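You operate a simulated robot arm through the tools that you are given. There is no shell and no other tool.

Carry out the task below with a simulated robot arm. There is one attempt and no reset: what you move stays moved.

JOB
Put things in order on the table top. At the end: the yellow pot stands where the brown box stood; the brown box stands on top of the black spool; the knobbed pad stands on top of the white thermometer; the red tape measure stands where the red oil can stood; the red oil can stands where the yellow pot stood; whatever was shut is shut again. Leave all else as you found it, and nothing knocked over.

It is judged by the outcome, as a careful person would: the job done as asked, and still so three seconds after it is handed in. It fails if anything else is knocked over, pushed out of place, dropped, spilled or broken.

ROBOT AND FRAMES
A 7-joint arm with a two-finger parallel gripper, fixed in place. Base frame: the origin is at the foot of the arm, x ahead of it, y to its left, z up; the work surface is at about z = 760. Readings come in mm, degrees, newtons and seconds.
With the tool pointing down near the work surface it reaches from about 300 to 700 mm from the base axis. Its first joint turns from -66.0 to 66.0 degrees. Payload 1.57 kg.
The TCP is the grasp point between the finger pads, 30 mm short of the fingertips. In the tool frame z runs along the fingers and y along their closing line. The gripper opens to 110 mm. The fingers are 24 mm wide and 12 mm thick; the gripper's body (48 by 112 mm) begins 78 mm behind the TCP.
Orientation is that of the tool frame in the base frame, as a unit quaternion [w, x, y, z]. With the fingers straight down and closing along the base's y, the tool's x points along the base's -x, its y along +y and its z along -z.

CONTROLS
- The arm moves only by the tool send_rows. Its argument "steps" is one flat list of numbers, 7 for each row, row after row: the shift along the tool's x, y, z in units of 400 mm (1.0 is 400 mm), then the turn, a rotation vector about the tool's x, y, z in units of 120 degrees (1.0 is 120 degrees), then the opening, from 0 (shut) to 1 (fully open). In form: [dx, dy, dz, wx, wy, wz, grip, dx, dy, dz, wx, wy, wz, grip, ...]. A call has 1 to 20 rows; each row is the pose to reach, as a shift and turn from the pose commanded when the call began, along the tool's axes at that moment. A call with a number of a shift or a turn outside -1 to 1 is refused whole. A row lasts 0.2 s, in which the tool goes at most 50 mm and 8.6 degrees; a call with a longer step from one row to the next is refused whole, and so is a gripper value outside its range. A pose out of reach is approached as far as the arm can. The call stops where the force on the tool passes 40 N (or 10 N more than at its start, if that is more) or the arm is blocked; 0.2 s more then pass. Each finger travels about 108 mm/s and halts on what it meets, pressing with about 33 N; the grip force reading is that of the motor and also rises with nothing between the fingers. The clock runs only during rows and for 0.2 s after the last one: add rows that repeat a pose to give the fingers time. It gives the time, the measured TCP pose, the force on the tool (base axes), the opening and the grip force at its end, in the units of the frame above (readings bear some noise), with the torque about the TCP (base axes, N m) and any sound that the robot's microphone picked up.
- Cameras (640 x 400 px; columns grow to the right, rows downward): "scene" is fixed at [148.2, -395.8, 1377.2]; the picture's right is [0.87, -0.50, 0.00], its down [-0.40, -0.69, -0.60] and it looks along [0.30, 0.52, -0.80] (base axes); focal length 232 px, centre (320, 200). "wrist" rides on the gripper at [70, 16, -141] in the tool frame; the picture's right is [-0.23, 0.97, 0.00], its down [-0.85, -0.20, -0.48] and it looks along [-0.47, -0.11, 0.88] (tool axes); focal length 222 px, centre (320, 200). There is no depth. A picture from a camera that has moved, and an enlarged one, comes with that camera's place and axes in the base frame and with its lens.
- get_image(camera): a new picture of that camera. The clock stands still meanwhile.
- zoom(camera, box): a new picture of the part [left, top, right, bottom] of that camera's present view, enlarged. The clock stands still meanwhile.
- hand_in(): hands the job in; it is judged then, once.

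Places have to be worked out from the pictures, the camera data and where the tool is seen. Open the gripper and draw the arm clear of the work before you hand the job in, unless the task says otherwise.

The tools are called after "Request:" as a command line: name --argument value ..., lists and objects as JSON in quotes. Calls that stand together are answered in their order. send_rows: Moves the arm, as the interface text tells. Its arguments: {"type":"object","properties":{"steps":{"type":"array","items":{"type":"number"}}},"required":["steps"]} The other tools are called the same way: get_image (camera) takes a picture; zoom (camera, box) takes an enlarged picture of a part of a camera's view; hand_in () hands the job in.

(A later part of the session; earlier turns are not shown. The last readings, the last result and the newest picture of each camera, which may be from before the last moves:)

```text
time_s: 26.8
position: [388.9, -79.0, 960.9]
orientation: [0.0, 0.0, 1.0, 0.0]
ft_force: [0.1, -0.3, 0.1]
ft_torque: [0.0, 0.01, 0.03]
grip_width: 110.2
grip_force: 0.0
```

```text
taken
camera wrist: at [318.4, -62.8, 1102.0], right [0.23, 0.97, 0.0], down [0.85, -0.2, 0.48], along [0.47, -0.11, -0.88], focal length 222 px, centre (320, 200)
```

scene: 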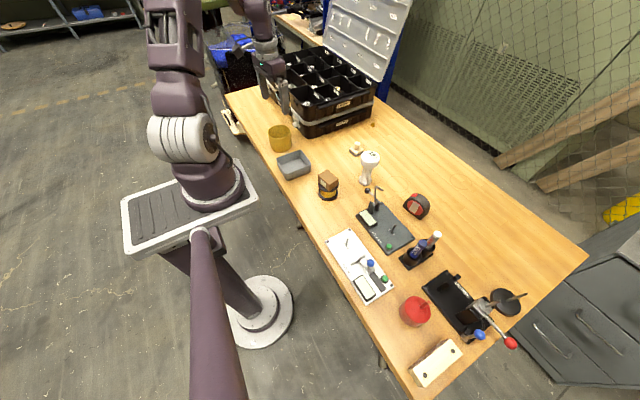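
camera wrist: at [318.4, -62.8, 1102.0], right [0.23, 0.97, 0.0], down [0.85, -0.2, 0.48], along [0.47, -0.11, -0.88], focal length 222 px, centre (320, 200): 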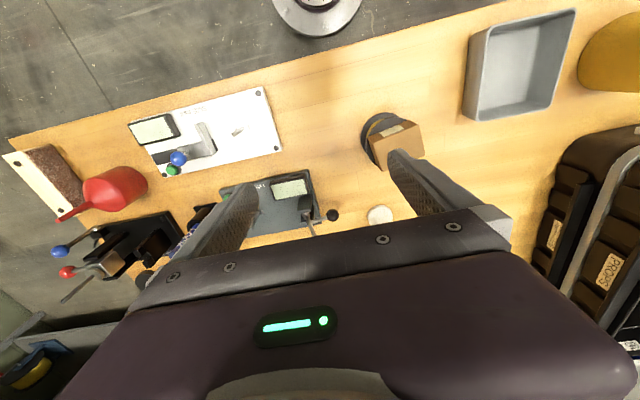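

I continue to a viewpoint beside the oil can.

Request:
send_rows --steps '[-0.003, -0.105, 0, 0, 0, 0, 1, -0.006, -0.21, 0, 0, 0, 0, 1, -0.009, -0.315, 0, 0, 0, 0, 1, -0.012, -0.42, 0, 0, 0, 0, 1, -0.015, -0.525, 0, 0, 0, 0, 1, -0.0175, -0.625, 0, 0, 0, 0, 1]'

Request:
get_image --camera "wrist"

Request:
get_image --camera "scene"

```text
time_s: 28.2
position: [395.1, -326.0, 964.8]
orientation: [0.0, 0.001, 1.0, 0.001]
ft_force: [-0.8, -0.4, 0.1]
ft_torque: [0.0, -0.01, -0.04]
grip_width: 109.9
grip_force: 0.1
```

```text
taken
camera wrist: at [323.9, -310.7, 1105.1], right [0.23, 0.97, 0.0], down [0.86, -0.2, 0.48], along [0.47, -0.11, -0.88], focal length 222 px, centre (320, 200)
```

wrist: 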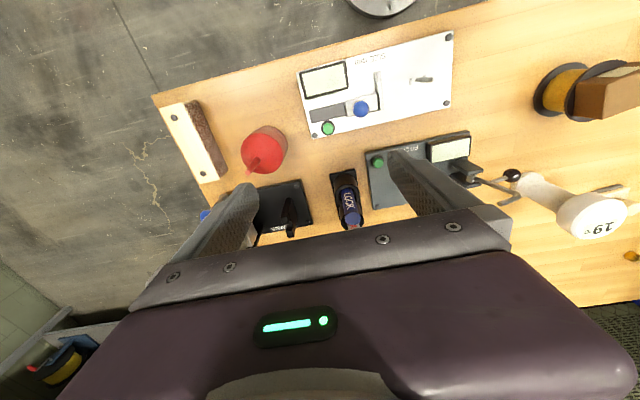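

```text
taken
```

scene: 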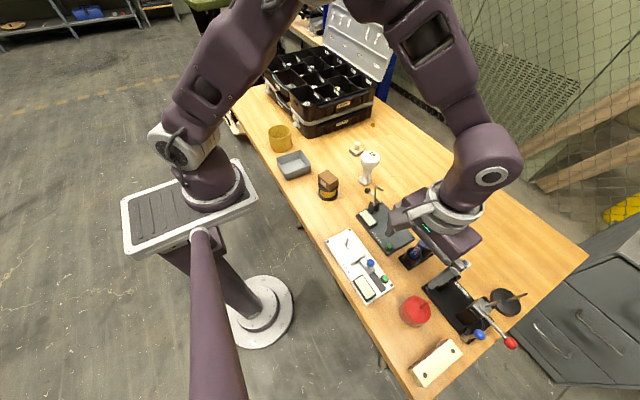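

Request:
zoom --camera "wrist" --box '[200, 100, 330, 200]'

Request:
zoom --camera "scene" --box '[380, 270, 460, 340]'

```text
4.00 times, centred on (265, 150) of wrist
camera zoom: at [323.9, -310.7, 1105.1], right [0.23, 0.97, 0.0], down [0.86, -0.2, 0.48], along [0.47, -0.11, -0.88], focal length 888 px, centre (540, 400)
```

zoom: 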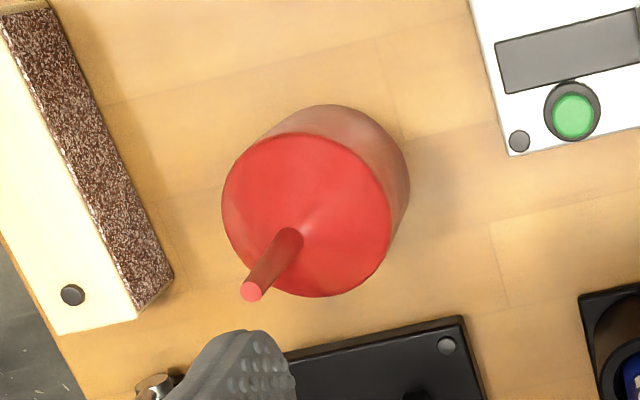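

```text
5.71 times, centred on (420, 305) of scene
camera zoom: at [148.2, -395.8, 1377.2], right [0.87, -0.5, 0.0], down [-0.4, -0.69, -0.6], along [0.3, 0.52, -0.8], focal length 1323 px, centre (-251, -400)
```

zoom: 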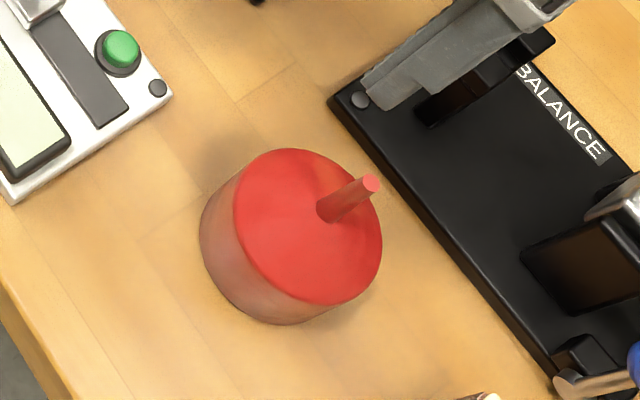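

Triangulated oil can: centre ≈ (392.2, −406.0), body Ø≈57 mm with top z≈815, vertical spout tip at z≈884. The wooden block edge is at y≈−472, so I limit the opening to ~84 mm and approach.

Request:
send_rows --steps '[0.002, -0.1, 0, 0, 0, 0, 0.9, 0.00425, -0.198, 0, 0, 0, 0, 0.76, 0.00425, -0.198, 0.08, 0, 0, 0, 0.76, 0.00425, -0.198, 0.16, 0, 0, 0, 0.76, 0.00425, -0.198, 0.16, 0, 0, 0, 0.76]'

Request:
get_image --camera "wrist"

Request:
zoom --camera "scene" --box '[370, 240, 500, 350]'

```text
time_s: 29.4
position: [391.1, -402.1, 896.8]
orientation: [-0.001, 0.0, 1.0, 0.0]
ft_force: [0.0, -0.8, 0.3]
ft_torque: [0.03, 0.02, -0.02]
grip_width: 83.4
grip_force: 0.1
```

```text
taken
camera wrist: at [321.5, -386.1, 1036.7], right [0.23, 0.97, 0.0], down [0.86, -0.2, 0.48], along [0.47, -0.11, -0.88], focal length 222 px, centre (320, 200)
```

wrist: 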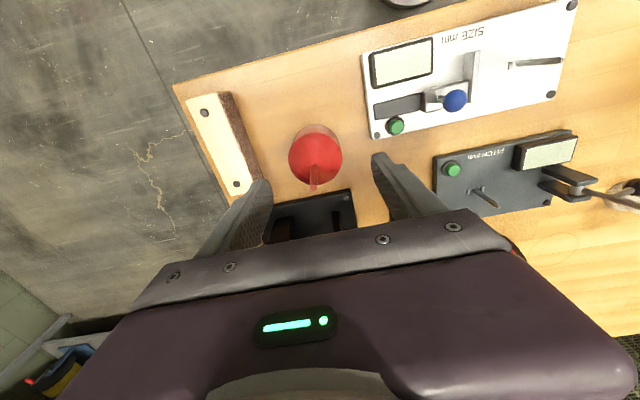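

```text
3.64 times, centred on (435, 295) of scene
camera zoom: at [148.2, -395.8, 1377.2], right [0.87, -0.5, 0.0], down [-0.4, -0.69, -0.6], along [0.3, 0.52, -0.8], focal length 842 px, centre (-98, -146)
```

zoom: 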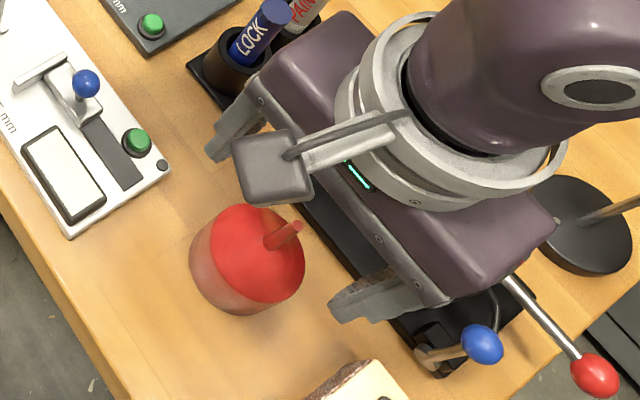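

Measured TCP is (391.3, −402.1). I zoom to re-measure the can and correct.

Request:
zoom --camera "wrist" --box '[250, 100, 400, 220]'

```text
3.33 times, centred on (325, 160) of wrist
camera zoom: at [321.5, -386.1, 1036.7], right [0.23, 0.97, 0.0], down [0.86, -0.2, 0.48], along [0.47, -0.11, -0.88], focal length 740 px, centre (303, 333)
```

zoom: 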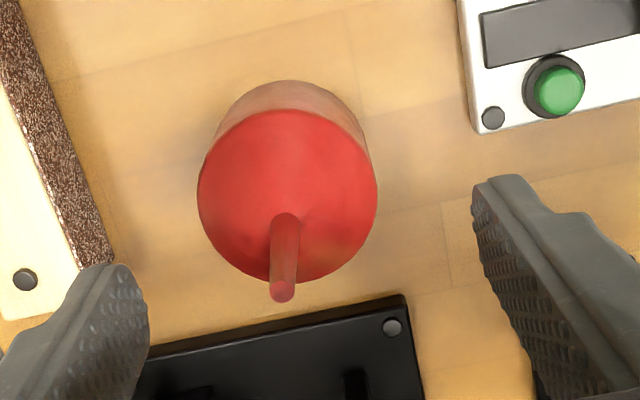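

The can is at (391.4, −406.9); I shift −4.8 mm in y, then lower to TCP z≈818, which keeps the palm ~10 mm above the spout tip.

Request:
send_rows --steps '[0, -0.012, 0, 0, 0, 0, 0.76, 0, -0.012, 0.05, 0, 0, 0, 0.76, 0, -0.012, 0.1, 0, 0, 0, 0.76, 0, -0.012, 0.15, 0, 0, 0, 0.76, 0, -0.012, 0.19, 0, 0, 0, 0.76, 0, -0.012, 0.19, 0, 0, 0, 0.76]'

Request:
get_image --camera "wrist"

Request:
zoom --camera "scene" --box '[370, 240, 500, 350]'

```text
time_s: 30.8
position: [392.0, -410.0, 821.6]
orientation: [0.0, -0.001, 1.0, 0.0]
ft_force: [0.5, 0.0, 0.5]
ft_torque: [-0.02, 0.0, -0.03]
grip_width: 83.8
grip_force: 0.0
```

```text
taken
camera wrist: at [320.8, -393.7, 963.0], right [0.23, 0.97, 0.0], down [0.85, -0.2, 0.48], along [0.47, -0.11, -0.88], focal length 222 px, centre (320, 200)
```

wrist: 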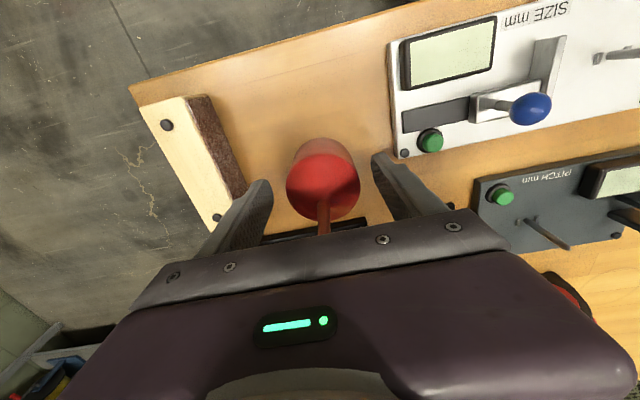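

```text
3.64 times, centred on (435, 295) of scene
camera zoom: at [148.2, -395.8, 1377.2], right [0.87, -0.5, 0.0], down [-0.4, -0.69, -0.6], along [0.3, 0.52, -0.8], focal length 842 px, centre (-98, -146)
```

zoom: 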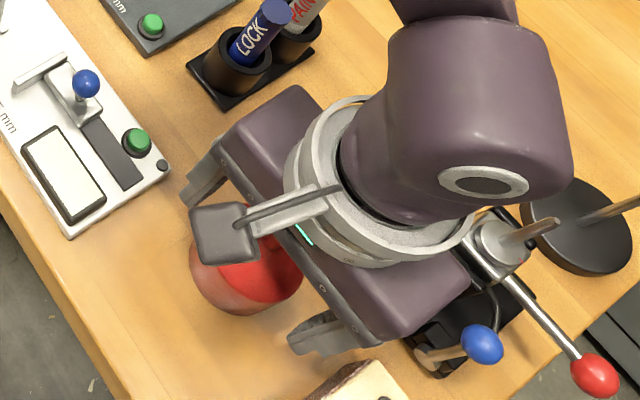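

The can sits between the fingers. I close on it.

Request:
send_rows --steps '[0, 0, 0, 0, 0, 0, 0.6, 0, 0, 0, 0, 0, 0, 0.42, 0, 0, 0, 0, 0, 0, 0.42, 0, 0, 0, 0, 0, 0, 0.42]'

Request:
zoom --camera "wrist" --box '[240, 110, 400, 240]'

```text
time_s: 31.8
position: [391.6, -410.7, 822.2]
orientation: [0.0, 0.0, 1.0, 0.0]
ft_force: [0.5, -0.2, 0.3]
ft_torque: [0.0, -0.01, -0.02]
grip_width: 56.3
grip_force: 33.8
```

```text
3.08 times, centred on (320, 175) of wrist
camera zoom: at [320.7, -393.7, 963.1], right [0.23, 0.97, 0.0], down [0.86, -0.2, 0.48], along [0.47, -0.11, -0.88], focal length 684 px, centre (320, 277)
```

zoom: 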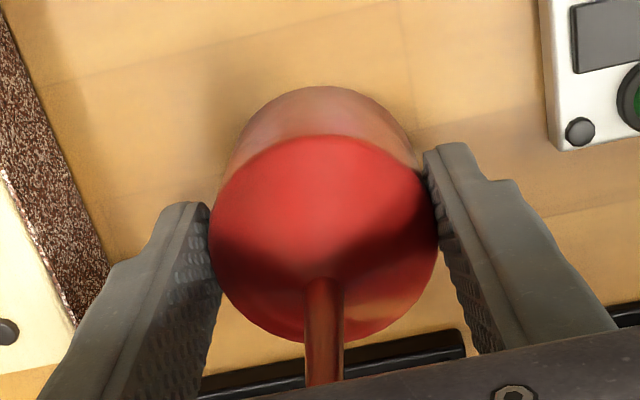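

Can is gripped (56.3 mm, 34 N). I lift it ~165 mm, keeping it upright, and begin the traverse over to the pot's old place.

Request:
send_rows --steps '[0, 0, -0.03, 0, 0, 0, 0.42, 0, 0, -0.08, 0, 0, 0, 0.42, 0, 0, -0.16, 0, 0, 0, 0.42, 0, 0, -0.25, 0, 0, 0, 0.42, 0, 0, -0.34, 0, 0, 0, 0.42, 0, 0, -0.41, 0, 0, 0, 0.42, 0, 0.03, -0.41, 0, 0, 0, 0.42, 0, 0.08, -0.41, 0, 0, 0, 0.42]'

Request:
get_image --camera "scene"

Request:
get_image --camera "wrist"

```text
time_s: 33.6
position: [390.9, -378.5, 986.8]
orientation: [0.0, 0.001, 1.0, 0.0]
ft_force: [-0.7, -0.6, -1.3]
ft_torque: [-0.02, 0.0, 0.0]
grip_width: 56.3
grip_force: 33.1
```

```text
taken
```

scene: 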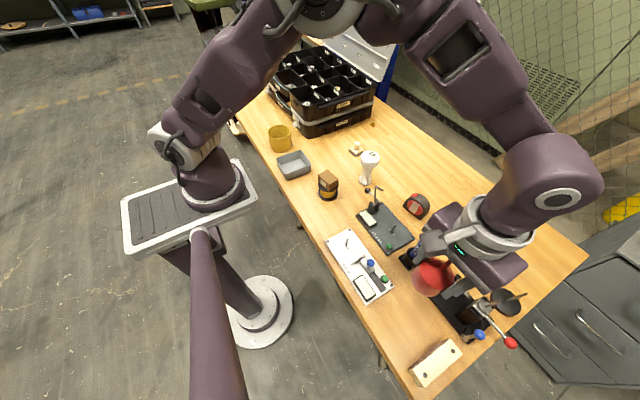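

```text
taken
camera wrist: at [320.0, -361.8, 1127.9], right [0.23, 0.97, 0.0], down [0.85, -0.2, 0.48], along [0.47, -0.11, -0.88], focal length 222 px, centre (320, 200)
```

wrist: 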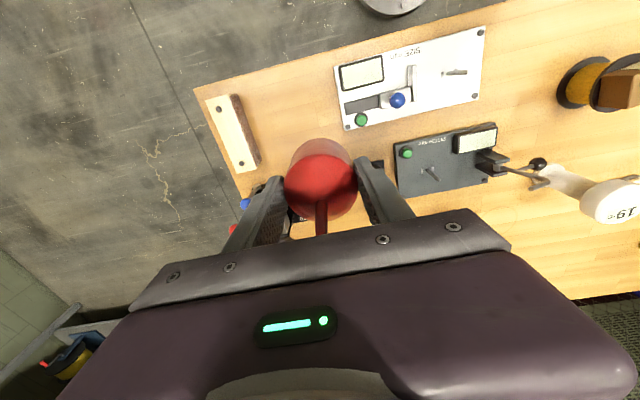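

The can is held upright and steady. I traverse +y at this height.

Request:
send_rows --steps '[0, 0.1, 0, 0, 0, 0, 0.42, 0, 0.22, 0, 0, 0, 0, 0.42, 0, 0.34, 0, 0, 0, 0, 0.42, 0, 0.46, 0, 0, 0, 0, 0.42, 0, 0.58, 0, 0, 0, 0, 0.42, 0, 0.7, 0, 0, 0, 0, 0.42, 0, 0.82, 0, 0, 0, 0, 0.42, 0, 0.92, 0, 0, 0, 0, 0.42, 0, 0.98, 0, 0, 0, 0, 0.42]'

```text
time_s: 35.6
position: [391.0, 14.0, 983.6]
orientation: [0.0, 0.001, 1.0, 0.0]
ft_force: [-0.1, -0.2, -1.2]
ft_torque: [-0.03, 0.03, 0.03]
grip_width: 55.9
grip_force: 32.8
```

Still holding at 56 mm. I continue the traverse toward the pot's old place.

Request:
send_rows --steps '[0, 0.1, 0, 0, 0, 0, 0.42, 0, 0.22, 0, 0, 0, 0, 0.42, 0, 0.34, 0, 0, 0, 0, 0.42, 0, 0.46, 0, 0, 0, 0, 0.42, 0, 0.58, 0, 0, 0, 0, 0.42, 0, 0.7, 0, 0, 0, 0, 0.42, 0, 0.82, 0, 0, 0, 0, 0.42, 0, 0.92, 0, 0, 0, 0, 0.42, 0, 0.98, 0, 0, 0, 0, 0.42]'

Request:
get_image --camera "wrist"

Request:
get_image --camera "scene"

```text
time_s: 37.6
position: [391.4, 403.6, 985.6]
orientation: [0.0, 0.0, 1.0, 0.0]
ft_force: [0.4, -0.3, -1.4]
ft_torque: [-0.02, 0.02, 0.0]
grip_width: 56.4
grip_force: 32.7
```

```text
taken
camera wrist: at [320.0, 420.5, 1126.6], right [0.23, 0.97, 0.0], down [0.85, -0.2, 0.48], along [0.47, -0.11, -0.88], focal length 222 px, centre (320, 200)
```

wrist: 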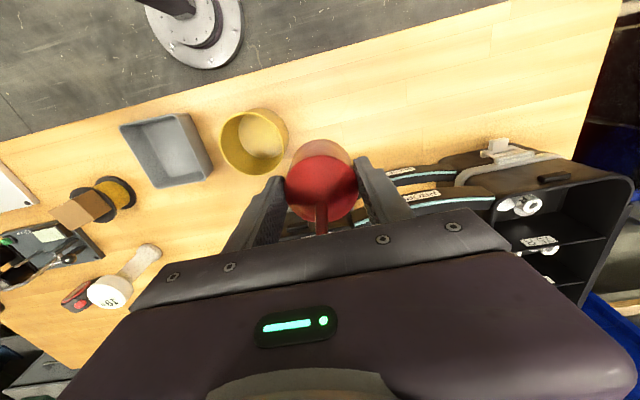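

```text
taken
```

scene: 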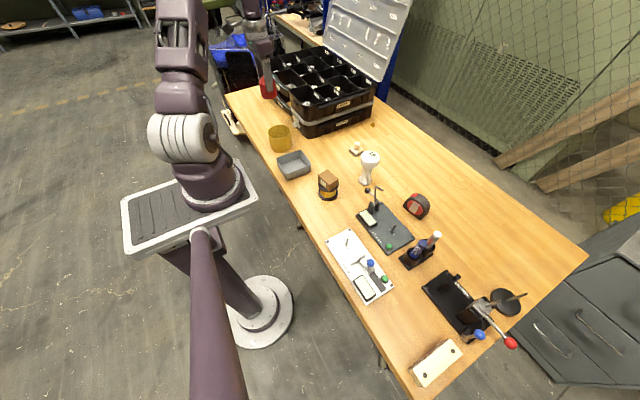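

Now the final 50 mm in y, then lowering to about 25 mm above the table.

Request:
send_rows --steps '[-0.003, 0.07, 0, 0, 0, 0, 0.42, -0.006, 0.125, 0, 0, 0, 0, 0.42, -0.006, 0.125, 0.08, 0, 0, 0, 0.42, -0.006, 0.125, 0.18, 0, 0, 0, 0.42, -0.006, 0.125, 0.28, 0, 0, 0, 0.42, -0.006, 0.125, 0.34, 0, 0, 0, 0.42, -0.006, 0.125, 0.34, 0, 0, 0, 0.42]'

Request:
get_image --camera "wrist"

Request:
zoom --camera "scene" --box '[220, 60, 330, 150]'

```text
time_s: 39.2
position: [393.6, 452.7, 849.2]
orientation: [0.0, -0.001, 1.0, 0.0]
ft_force: [0.7, 0.4, -1.2]
ft_torque: [-0.01, 0.05, 0.04]
grip_width: 56.3
grip_force: 33.7
```

```text
taken
camera wrist: at [322.8, 468.4, 990.1], right [0.23, 0.97, 0.0], down [0.85, -0.2, 0.48], along [0.47, -0.11, -0.88], focal length 222 px, centre (320, 200)
```

wrist: 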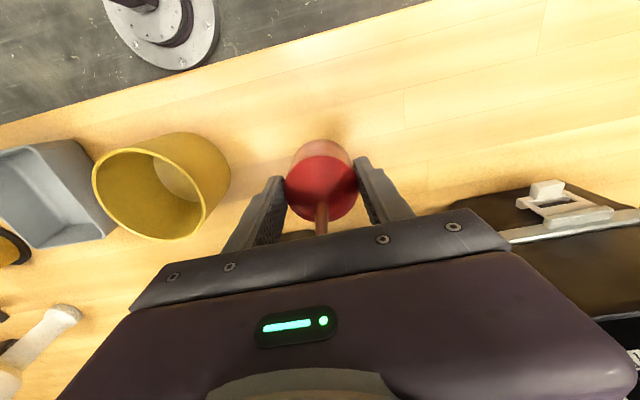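

```text
4.44 times, centred on (275, 105) of scene
camera zoom: at [148.2, -395.8, 1377.2], right [0.87, -0.5, 0.0], down [-0.4, -0.69, -0.6], along [0.3, 0.52, -0.8], focal length 1029 px, centre (520, 622)
```

zoom: 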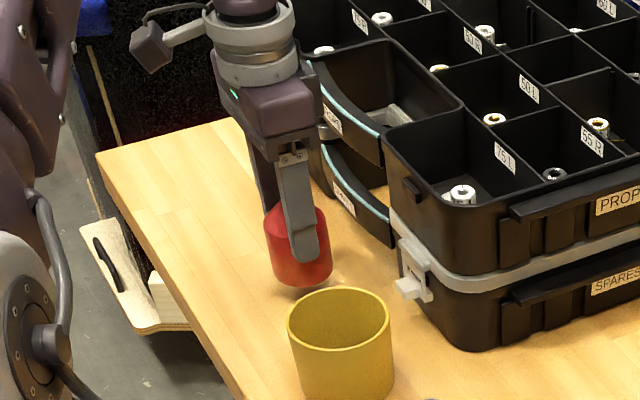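

Can is at (393, 452.7), right over the pot's old spot with ~28 mm to go. I lower close to the table.

Request:
send_rows --steps '[0, 0.002, 0.025, 0, 0, 0, 0.42, 0, 0.002, 0.05, 0, 0, 0, 0.42, 0, 0.002, 0.062, 0, 0, 0, 0.42, 0, 0.002, 0.066, 0, 0, 0, 0.42, 0, 0.002, 0.066, 0, 0, 0, 0.42]'

```text
time_s: 40.4
position: [393.8, 455.0, 824.0]
orientation: [0.0, 0.0, 1.0, 0.0]
ft_force: [0.9, 0.6, -1.0]
ft_torque: [0.0, 0.0, 0.0]
grip_width: 56.3
grip_force: 33.2
```

Request:
send_rows --steps '[0, 0, 0.0015, 0, 0, 0, 0.42, 0, 0, 0.003, 0, 0, 0, 0.42, 0, 0, 0.0045, 0, 0, 0, 0.42, 0, 0, 0.0045, 0, 0, 0, 0.42]'

```text
time_s: 41.4
position: [394.1, 456.4, 821.4]
orientation: [-0.001, 0.0, 1.0, 0.001]
ft_force: [-3.9, -1.0, 13.3]
ft_torque: [-0.19, 0.12, 0.02]
grip_width: 56.4
grip_force: 33.2
```

Table contact (13 N). I ease off slightly and open to release the can.

Request:
send_rows --steps '[0, 0, -0.001, 0, 0, 0, 0.42, 0, 0, -0.001, 0, 0, 0, 0.42, 0, 0, -0.001, 0, 0, 0, 0.55, 0, 0, -0.001, 0, 0, 0, 0.7, 0, 0, -0.001, 0, 0, 0, 0.8, 0, 0, -0.001, 0, 0, 0, 0.8]'

Request:
zoom --camera "scene" --box '[220, 60, 330, 150]'

Request:
get_image --camera "wrist"

```text
time_s: 42.8
position: [394.3, 454.0, 823.8]
orientation: [0.0, 0.0, 1.0, 0.0]
ft_force: [-0.3, -0.3, -0.2]
ft_torque: [0.0, -0.01, 0.0]
grip_width: 87.8
grip_force: 0.1
```

```text
4.44 times, centred on (275, 105) of scene
camera zoom: at [148.2, -395.8, 1377.2], right [0.87, -0.5, 0.0], down [-0.4, -0.69, -0.6], along [0.3, 0.52, -0.8], focal length 1029 px, centre (520, 622)
```

zoom: 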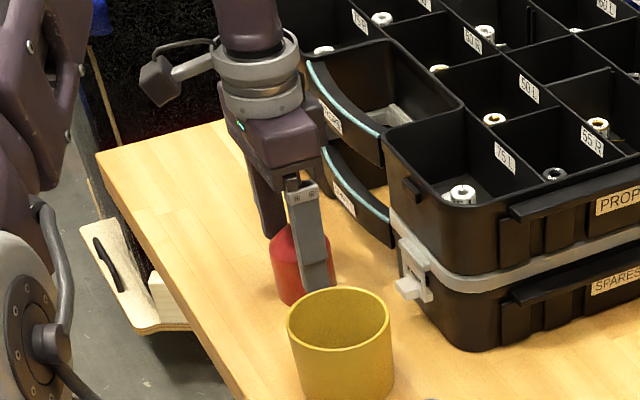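

```text
taken
camera wrist: at [322.9, 470.7, 963.1], right [0.23, 0.97, 0.0], down [0.85, -0.2, 0.48], along [0.47, -0.11, -0.88], focal length 222 px, centre (320, 200)
```

wrist: 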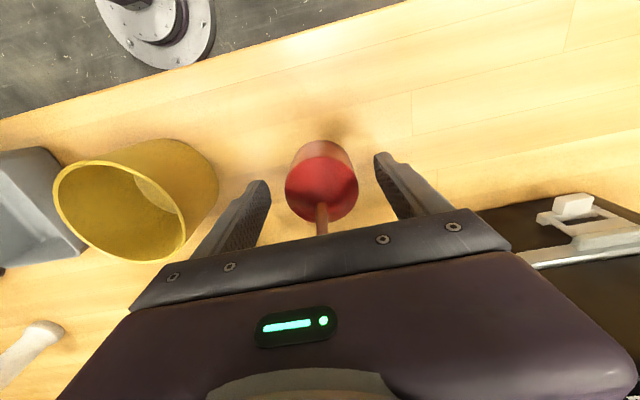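

The can stands upright and free. I rise straight up clear of the spout, then head for the tape measure.

Request:
send_rows --steps '[0, 0, -0.04, 0, 0, 0, 0.8, 0, 0, -0.1, 0, 0, 0, 0.8, 0, 0, -0.2, 0, 0, 0, 0.8, 0, 0, -0.3, 0, 0, 0, 0.9, 0, 0, -0.4, 0, 0, 0, 1, 0, -0.1, -0.4, 0, 0, 0, 1, 0, -0.2, -0.4, 0, 0, 0, 1]'

Request:
get_image --camera "wrist"

Request:
get_image --camera "scene"

```text
time_s: 44.4
position: [392.5, 375.3, 983.6]
orientation: [0.001, 0.001, 1.0, 0.001]
ft_force: [0.2, 0.3, 0.8]
ft_torque: [0.02, -0.04, 0.02]
grip_width: 110.0
grip_force: 0.0
```

```text
taken
camera wrist: at [322.2, 392.7, 1124.4], right [0.23, 0.97, 0.0], down [0.85, -0.2, 0.48], along [0.47, -0.11, -0.88], focal length 222 px, centre (320, 200)
```

wrist: 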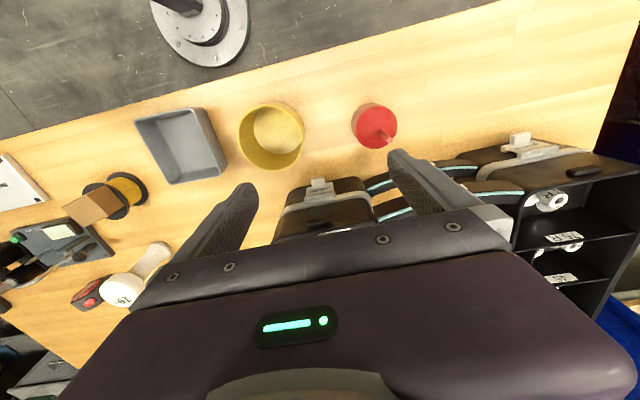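

```text
taken
```

scene: 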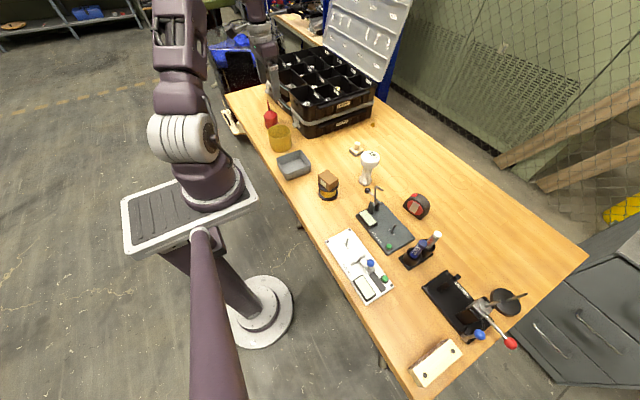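

Can is confirmed at ≈ (391, 454). I travel along −y and then diagonally toward the tape measure at height z≈984.

Request:
send_rows --steps '[0, -0.12, 0, 0, 0, 0, 1, 0, -0.24, 0, 0, 0, 0, 1, 0, -0.36, 0, 0, 0, 0, 1, 0, -0.48, 0, 0, 0, 0, 1, -0.06, -0.58, 0, 0, 0, 0, 1, -0.12, -0.68, 0, 0, 0, 0, 1, -0.18, -0.78, 0, 0, 0, 0, 1, -0.24, -0.88, 0, 0, 0, 0, 1, -0.3, -0.98, 0, 0, 0, 0, 1]'

Request:
get_image --camera "wrist"

```text
time_s: 46.4
position: [512.6, -17.2, 983.1]
orientation: [0.0, 0.0, 1.0, 0.0]
ft_force: [-0.6, 0.9, 0.3]
ft_torque: [0.01, 0.0, 0.01]
grip_width: 110.0
grip_force: 0.1
```

```text
taken
camera wrist: at [441.6, -1.6, 1123.4], right [0.23, 0.97, 0.0], down [0.86, -0.2, 0.48], along [0.47, -0.11, -0.88], focal length 222 px, centre (320, 200)
```

wrist: 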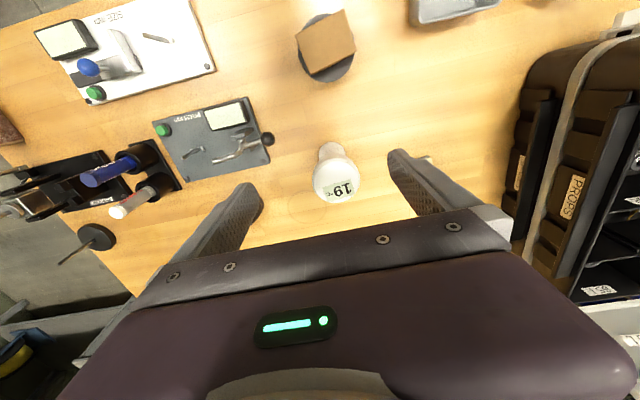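

The thermometer is visible here. I zoom to measure it now, before going on to the tape measure.

Request:
zoom --camera "wrist" --box '[280, 120, 440, 220]'

Request:
zoom --camera "scene" --box '[330, 130, 460, 230]'

```text
4.00 times, centred on (360, 170) of wrist
camera zoom: at [441.6, -1.6, 1123.4], right [0.23, 0.97, 0.0], down [0.86, -0.2, 0.48], along [0.47, -0.11, -0.88], focal length 888 px, centre (160, 320)
```

zoom: 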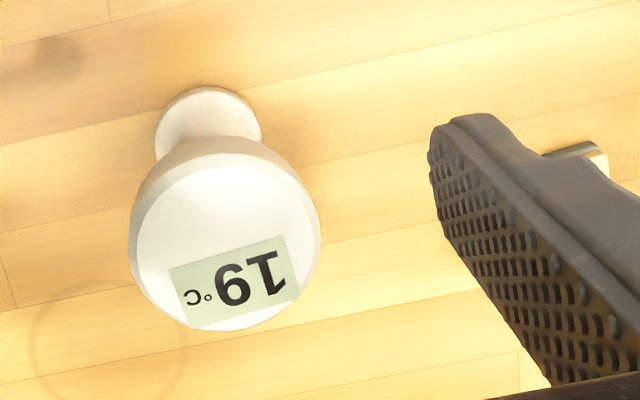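

```text
4.00 times, centred on (395, 180) of scene
camera zoom: at [148.2, -395.8, 1377.2], right [0.87, -0.5, 0.0], down [-0.4, -0.69, -0.6], along [0.3, 0.52, -0.8], focal length 926 px, centre (20, 280)
```

zoom: 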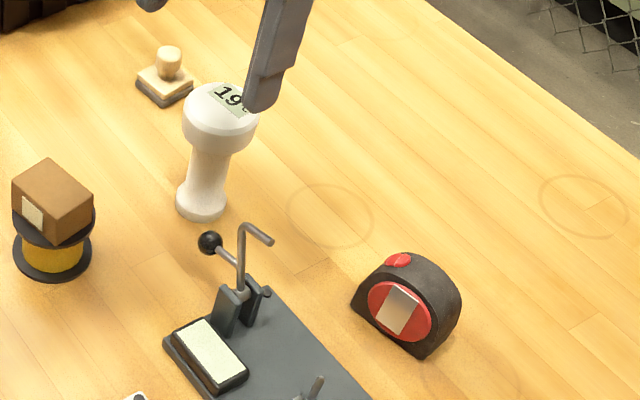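

Thermometer centre ≈ (553, −6), top z≈875, Ø≈56 mm. I move on to view the tape measure from above.

Request:
send_rows --steps '[-0.03, -0.1, 0, 0, 0, 0, 1, -0.06, -0.2, 0, 0, 0, 0, 1, -0.09, -0.3, 0, 0, 0, 0, 1, -0.12, -0.38, 0, 0, 0, 0, 1, -0.14, -0.38, 0.03, 0, 0, 0, 1]'

Request:
get_image --camera "wrist"

Request:
get_image --camera "scene"

```text
time_s: 47.6
position: [568.8, -168.9, 969.4]
orientation: [0.0, 0.0, 1.0, 0.0]
ft_force: [-0.1, -0.1, 0.1]
ft_torque: [0.01, 0.02, 0.02]
grip_width: 109.9
grip_force: 0.1
```

```text
taken
camera wrist: at [497.7, -153.1, 1110.2], right [0.23, 0.97, 0.0], down [0.86, -0.2, 0.48], along [0.47, -0.11, -0.88], focal length 222 px, centre (320, 200)
```

wrist: 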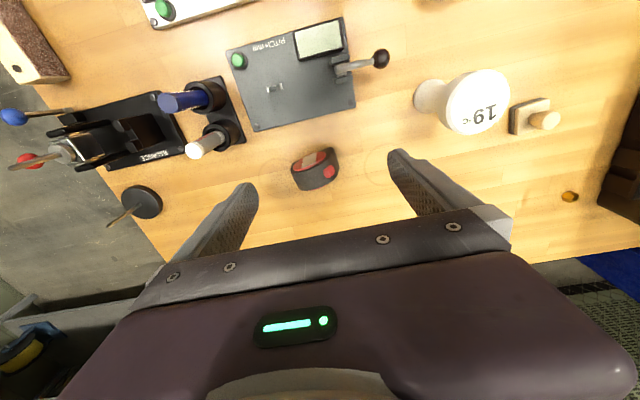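

```text
taken
```

scene: 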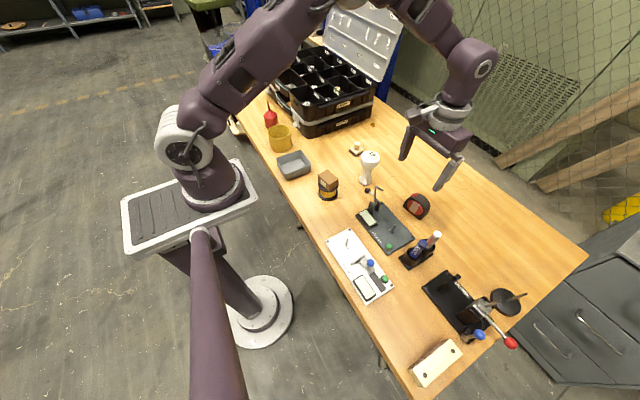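

Request:
zoom --camera "wrist" --box '[270, 120, 380, 210]'

Request:
zoom --camera "scene" --box '[390, 180, 440, 230]'

Request:
zoom --camera "wrist" --box '[400, 60, 600, 180]'

```text
4.44 times, centred on (325, 165) of wrist
camera zoom: at [497.7, -153.1, 1110.2], right [0.23, 0.97, 0.0], down [0.86, -0.2, 0.48], along [0.47, -0.11, -0.88], focal length 987 px, centre (298, 356)
```

zoom: 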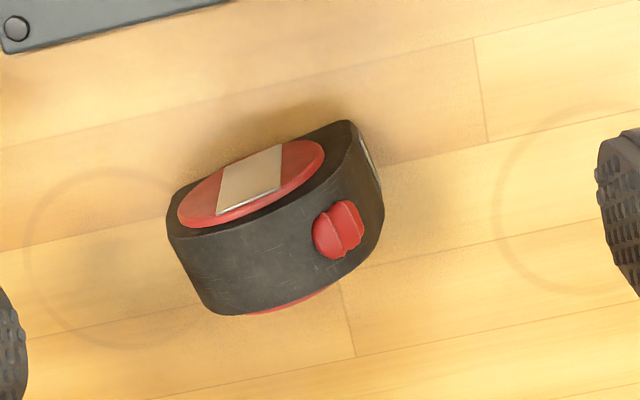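

```text
8.00 times, centred on (415, 205) of scene
camera zoom: at [148.2, -395.8, 1377.2], right [0.87, -0.5, 0.0], down [-0.4, -0.69, -0.6], along [0.3, 0.52, -0.8], focal length 1853 px, centre (-440, 160)
```

zoom: 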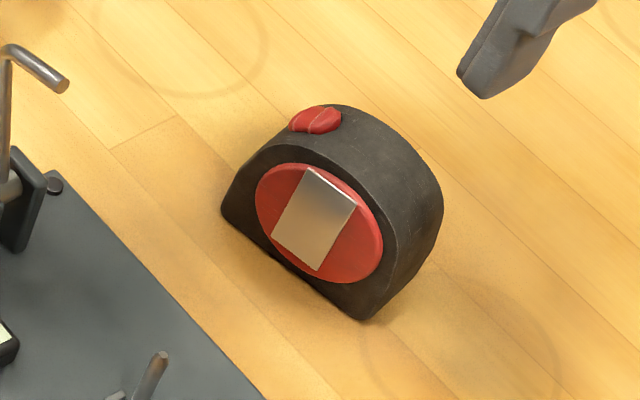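

```text
3.20 times, centred on (500, 120) of wrist
camera zoom: at [497.7, -153.1, 1110.2], right [0.23, 0.97, 0.0], down [0.86, -0.2, 0.48], along [0.47, -0.11, -0.88], focal length 711 px, centre (-256, 456)
```

zoom: 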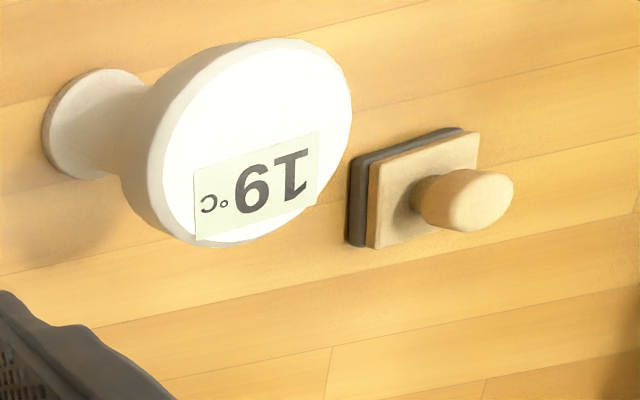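

Tape measure: base front edge from (609.6, −227.5) to (595.6, −157.1), so long axis ≈11° off y, thickness ≈35 mm, centre ≈ (619, −189). I'll grip across its thickness, so I rotate yaw by +79° at height and view it again.

Request:
send_rows --steps '[-0.01, -0.005, 0, 0, 0, 0.0656, 1, -0.02, -0.01, 0, 0, 0, 0.1312, 1, -0.03, -0.015, 0, 0, 0, 0.1968, 1, -0.04, -0.02, 0, 0, 0, 0.2624, 1, -0.05, -0.025, 0, 0, 0, 0.328, 1, -0.06, -0.03, 0, 0, 0, 0.3936, 1, -0.07, -0.035, 0, 0, 0, 0.4592, 1, -0.08, -0.04, 0, 0, 0, 0.5248, 0.9, -0.09, -0.045, 0, 0, 0, 0.5904, 0.8, -0.1025, -0.05, 0, 0, 0, 0.656, 0.75, -0.1025, -0.05, 0, 0, 0, 0.656, 0.75]'

Request:
get_image --camera "wrist"

Request:
get_image --camera "scene"

```text
time_s: 50.0
position: [609.5, -188.2, 969.4]
orientation: [0.0, 0.636, 0.771, 0.0]
ft_force: [-0.1, 0.6, -0.4]
ft_torque: [0.02, 0.01, -0.01]
grip_width: 82.4
grip_force: 0.0
```

```text
taken
camera wrist: at [612.6, -115.9, 1110.0], right [1.0, -0.03, 0.0], down [-0.03, -0.88, 0.48], along [-0.02, -0.48, -0.88], focal length 222 px, centre (320, 200)
```

wrist: 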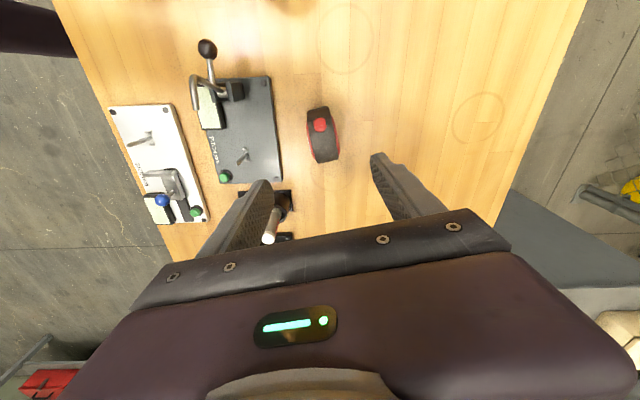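

```text
taken
```

scene: 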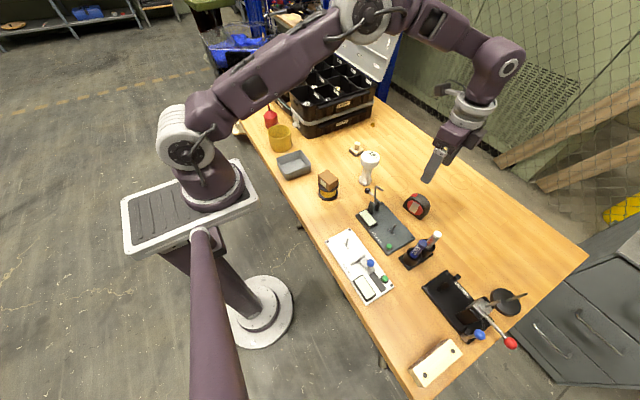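

The yaw is reached. I zoom to measure the tape from this viewpoint.

Request:
zoom --camera "wrist" --box '[270, 90, 380, 180]'

```text
4.44 times, centred on (325, 135) of wrist
camera zoom: at [612.6, -115.9, 1110.0], right [1.0, -0.03, 0.0], down [-0.03, -0.88, 0.48], along [-0.02, -0.48, -0.88], focal length 987 px, centre (298, 489)
```

zoom: 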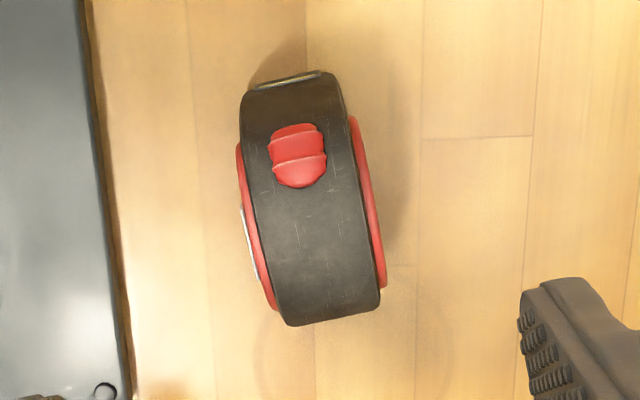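

Tape centre ≈ (615.5, −190.5), total thickness ≈ 38 mm including the discs. I centre over it and lower to TCP z≈865 for a check.

Request:
send_rows --steps '[-0.0094, 0.0117, 0.05, 0, 0, 0, 0.75, -0.0094, 0.0117, 0.14, 0, 0, 0, 0.75, -0.0094, 0.0117, 0.22, 0, 0, 0, 0.75, -0.0094, 0.0117, 0.26, 0, 0, 0, 0.75, -0.0094, 0.0117, 0.26, 0, 0, 0, 0.75]'

Request:
get_image --camera "wrist"

Request:
zoom --camera "scene" --box '[370, 150, 480, 250]'

```text
time_s: 51.2
position: [618.7, -191.8, 867.0]
orientation: [0.0, 0.634, 0.774, 0.0]
ft_force: [0.4, 0.4, 0.8]
ft_torque: [-0.01, -0.01, -0.02]
grip_width: 82.4
grip_force: 0.0
```

```text
taken
camera wrist: at [619.8, -119.9, 1007.5], right [1.0, -0.03, 0.0], down [-0.03, -0.88, 0.48], along [-0.02, -0.48, -0.88], focal length 222 px, centre (320, 200)
```

wrist: 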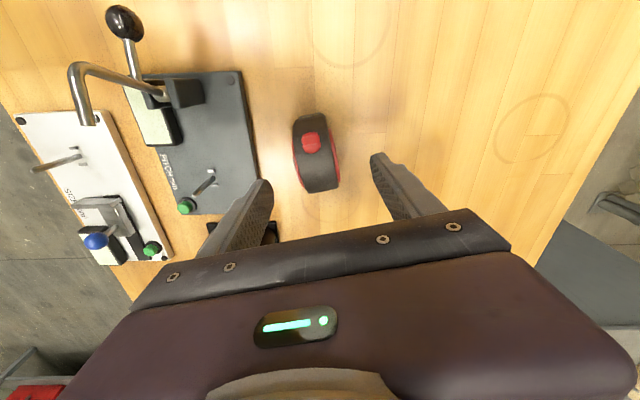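

```text
4.00 times, centred on (425, 200) of scene
camera zoom: at [148.2, -395.8, 1377.2], right [0.87, -0.5, 0.0], down [-0.4, -0.69, -0.6], along [0.3, 0.52, -0.8], focal length 926 px, centre (-100, 200)
```

zoom: 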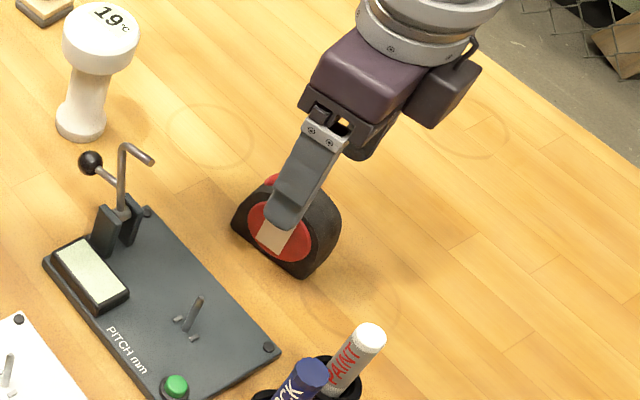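

I zoom to compute the tape's offset from the finger midline at this height.

Request:
zoom --camera "wrist" --box '[250, 100, 400, 220]'

```text
3.33 times, centred on (325, 160) of wrist
camera zoom: at [619.8, -119.9, 1007.5], right [1.0, -0.03, 0.0], down [-0.03, -0.88, 0.48], along [-0.02, -0.48, -0.88], focal length 740 px, centre (303, 333)
```

zoom: 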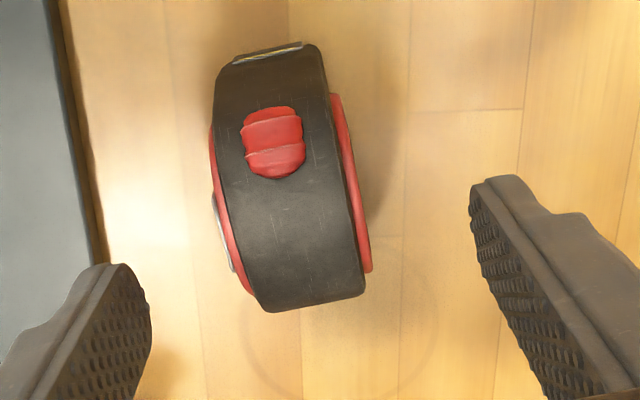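

Offset is only ~2 mm. I correct it, descend to TCP z≈801 and close on the tape.

Request:
send_rows --steps '[0.0035, -0.005, 0.05, 0, 0, 0, 0.75, 0.0035, -0.005, 0.1, 0, 0, 0, 0.75, 0.0035, -0.005, 0.15, 0, 0, 0, 0.75, 0.0035, -0.005, 0.165, 0, 0, 0, 0.75, 0.0035, -0.005, 0.165, 0, 0, 0, 0.75]'

Request:
get_image --camera "wrist"

Request:
zoom --camera "scene" --box '[370, 150, 480, 250]'

```text
time_s: 52.4
position: [614.3, -190.6, 801.7]
orientation: [0.0, 0.635, 0.773, 0.0]
ft_force: [0.3, -0.2, 0.2]
ft_torque: [-0.01, 0.02, 0.0]
grip_width: 82.7
grip_force: 0.0
```

```text
taken
camera wrist: at [615.5, -118.7, 941.7], right [1.0, -0.03, 0.0], down [-0.03, -0.88, 0.48], along [-0.02, -0.48, -0.88], focal length 222 px, centre (320, 200)
```

wrist: 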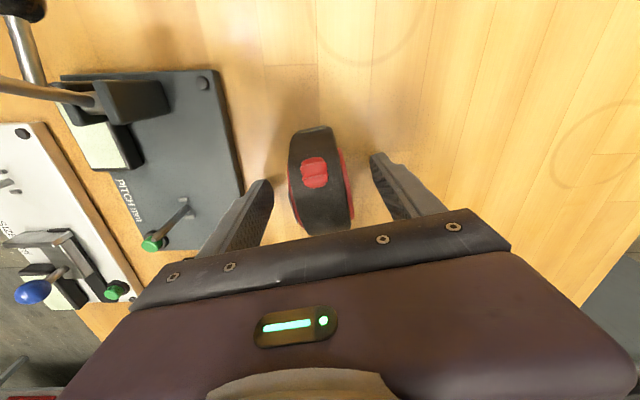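

```text
4.00 times, centred on (425, 200) of scene
camera zoom: at [148.2, -395.8, 1377.2], right [0.87, -0.5, 0.0], down [-0.4, -0.69, -0.6], along [0.3, 0.52, -0.8], focal length 926 px, centre (-100, 200)
```

zoom: 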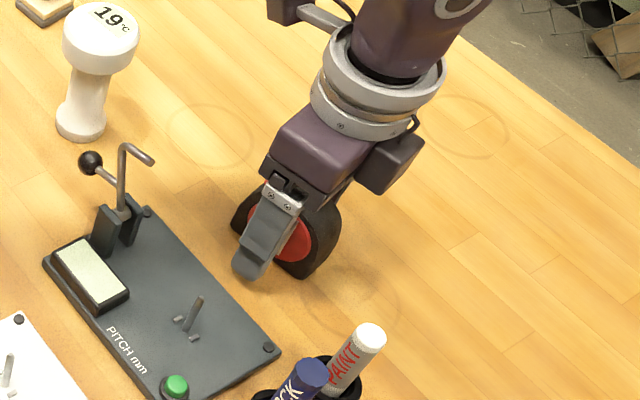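

The tape is well between the fingers. I close.

Request:
send_rows --steps '[0, 0, 0, 0, 0, 0, 0.55, 0, 0, 0, 0, 0, 0, 0.36, 0, 0, 0, 0, 0, 0, 0.25, 0, 0, 0, 0, 0, 0, 0.25, 0, 0, 0, 0, 0, 0, 0.25]'

Request:
zoom --camera "wrist" --box '[240, 100, 400, 240]'

```text
time_s: 53.6
position: [613.3, -189.4, 801.4]
orientation: [0.0, 0.634, 0.773, 0.001]
ft_force: [1.0, 1.4, 2.7]
ft_torque: [-0.02, 0.06, -0.06]
grip_width: 31.8
grip_force: 32.8
```

```text
2.86 times, centred on (320, 170) of wrist
camera zoom: at [615.6, -118.5, 942.1], right [1.0, -0.03, 0.0], down [-0.03, -0.88, 0.48], along [-0.02, -0.48, -0.88], focal length 635 px, centre (320, 286)
```

zoom: 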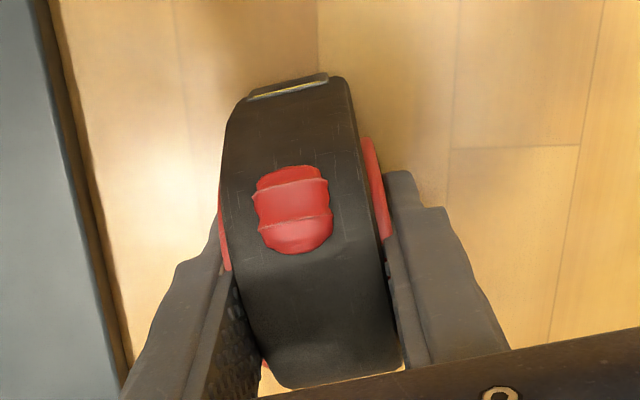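

Gripped at 31.8 mm, 33 N. I lift straight up to z≈980, clear of markers and the balance, then traverse to the can's old spot.

Request:
send_rows --steps '[0, 0, -0.03, 0, 0, 0, 0.25, 0, 0, -0.1, 0, 0, 0, 0.25, 0, 0, -0.2, 0, 0, 0, 0.25, 0, 0, -0.3, 0, 0, 0, 0.25, 0, 0, -0.4, 0, 0, 0, 0.25, 0, 0, -0.445, 0, 0, 0, 0.25, 0, 0, -0.445, 0, 0, 0, 0.25]'

Request:
get_image --camera "wrist"

Request:
get_image --camera "scene"

```text
time_s: 55.2
position: [614.2, -190.4, 981.8]
orientation: [0.0, 0.635, 0.773, 0.0]
ft_force: [-0.5, 0.4, -3.3]
ft_torque: [0.01, -0.01, 0.04]
grip_width: 31.9
grip_force: 33.1
```

```text
taken
camera wrist: at [616.5, -118.5, 1121.9], right [1.0, -0.03, 0.0], down [-0.03, -0.88, 0.48], along [-0.02, -0.48, -0.88], focal length 222 px, centre (320, 200)
```

wrist: 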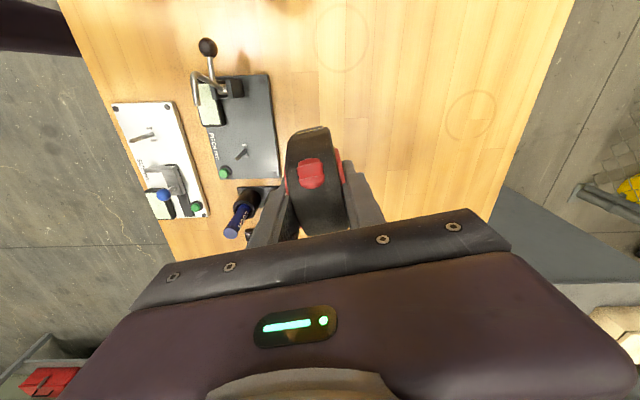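

```text
taken
```

scene: 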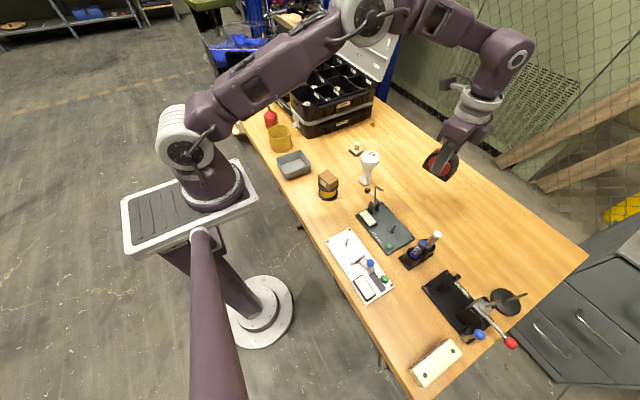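

The tape is lifted cleanly (3.3 N). I traverse to the can's former position at this height.

Request:
send_rows --steps '[-0.03, -0.045, 0, 0, 0, 0, 0.25, -0.09, -0.136, 0, 0, 0, 0, 0.25, -0.155, -0.235, 0, 0, 0, 0, 0.25, -0.22, -0.333, 0, 0, 0, 0, 0.25, -0.285, -0.432, 0, 0, 0, 0, 0.25, -0.35, -0.53, 0, 0, 0, 0, 0.25, -0.4, -0.606, 0, 0, 0, 0, 0.25, -0.4285, -0.6494, 0, 0, 0, 0, 0.25, -0.4285, -0.6494, 0, 0, 0, 0, 0.25]'

Request:
get_image --camera "wrist"

Request:
get_image --camera "scene"

```text
time_s: 57.2
position: [390.9, -407.1, 976.9]
orientation: [0.0, 0.634, 0.773, -0.001]
ft_force: [0.4, 0.5, -2.3]
ft_torque: [0.03, -0.01, 0.02]
grip_width: 31.9
grip_force: 33.2
```

```text
taken
camera wrist: at [392.3, -336.3, 1117.9], right [1.0, -0.03, 0.0], down [-0.03, -0.88, 0.48], along [-0.02, -0.48, -0.88], focal length 222 px, centre (320, 200)
```

wrist: 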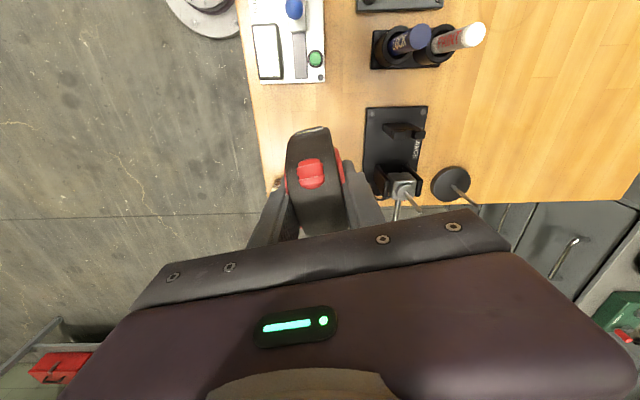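

```text
taken
```

scene: 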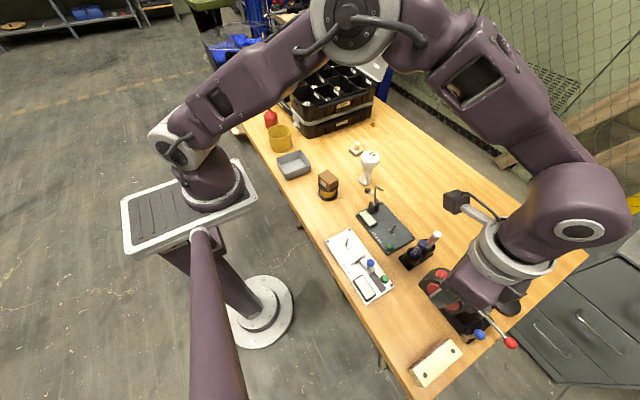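

TCP is at (390.5, −407.5), just over the target. I lower to ~20 mm above the table and check clearances.

Request:
send_rows --steps '[0, 0, 0.06, 0, 0, 0, 0.25, 0, 0, 0.16, 0, 0, 0, 0.25, 0, 0, 0.26, 0, 0, 0, 0.25, 0, 0, 0.34, 0, 0, 0, 0.25, 0, 0, 0.39, 0, 0, 0, 0.25, 0, 0, 0.39, 0, 0, 0, 0.25]'

Request:
get_image --camera "wrist"

Request:
zoom --camera "scene" --box '[380, 250, 520, 370]'

```text
time_s: 58.6
position: [393.6, -407.7, 821.1]
orientation: [0.001, 0.635, 0.773, 0.0]
ft_force: [0.4, 0.1, -3.2]
ft_torque: [0.0, -0.04, -0.01]
grip_width: 31.8
grip_force: 32.8
```

```text
taken
camera wrist: at [394.4, -336.9, 962.6], right [1.0, -0.03, 0.0], down [-0.03, -0.88, 0.48], along [-0.02, -0.48, -0.88], focal length 222 px, centre (320, 200)
```

wrist: 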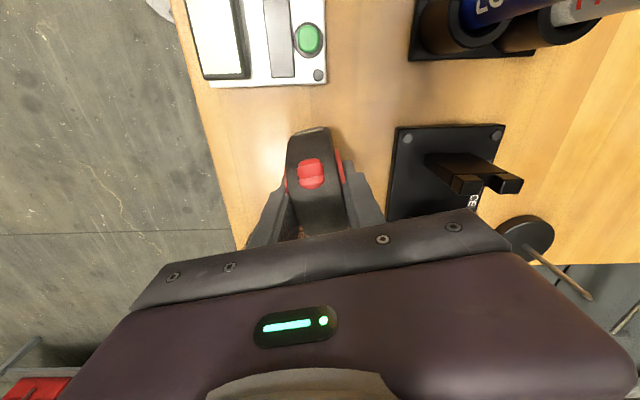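

```text
3.33 times, centred on (450, 310) of scene
camera zoom: at [148.3, -395.8, 1377.2], right [0.87, -0.5, 0.0], down [-0.4, -0.69, -0.6], along [0.3, 0.52, -0.8], focal length 772 px, centre (-113, -167)
```

zoom: 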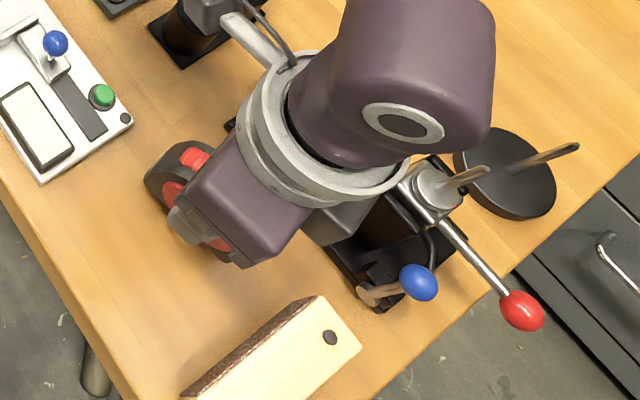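

Clearances look fine (balance mechanism is ≥35 mm away). I lower the remaining distance in small steps.

Request:
send_rows --steps '[0, 0, 0.02, 0, 0, 0, 0.25, 0, 0, 0.04, 0, 0, 0, 0.25, 0, 0, 0.05, 0, 0, 0, 0.25, 0, 0, 0.052, 0, 0, 0, 0.25, 0, 0, 0.052, 0, 0, 0, 0.25]'

```text
time_s: 59.8
position: [393.5, -408.7, 801.5]
orientation: [0.0, 0.634, 0.774, -0.001]
ft_force: [0.5, 0.1, -1.7]
ft_torque: [-0.02, 0.02, 0.03]
grip_width: 31.7
grip_force: 32.8
```

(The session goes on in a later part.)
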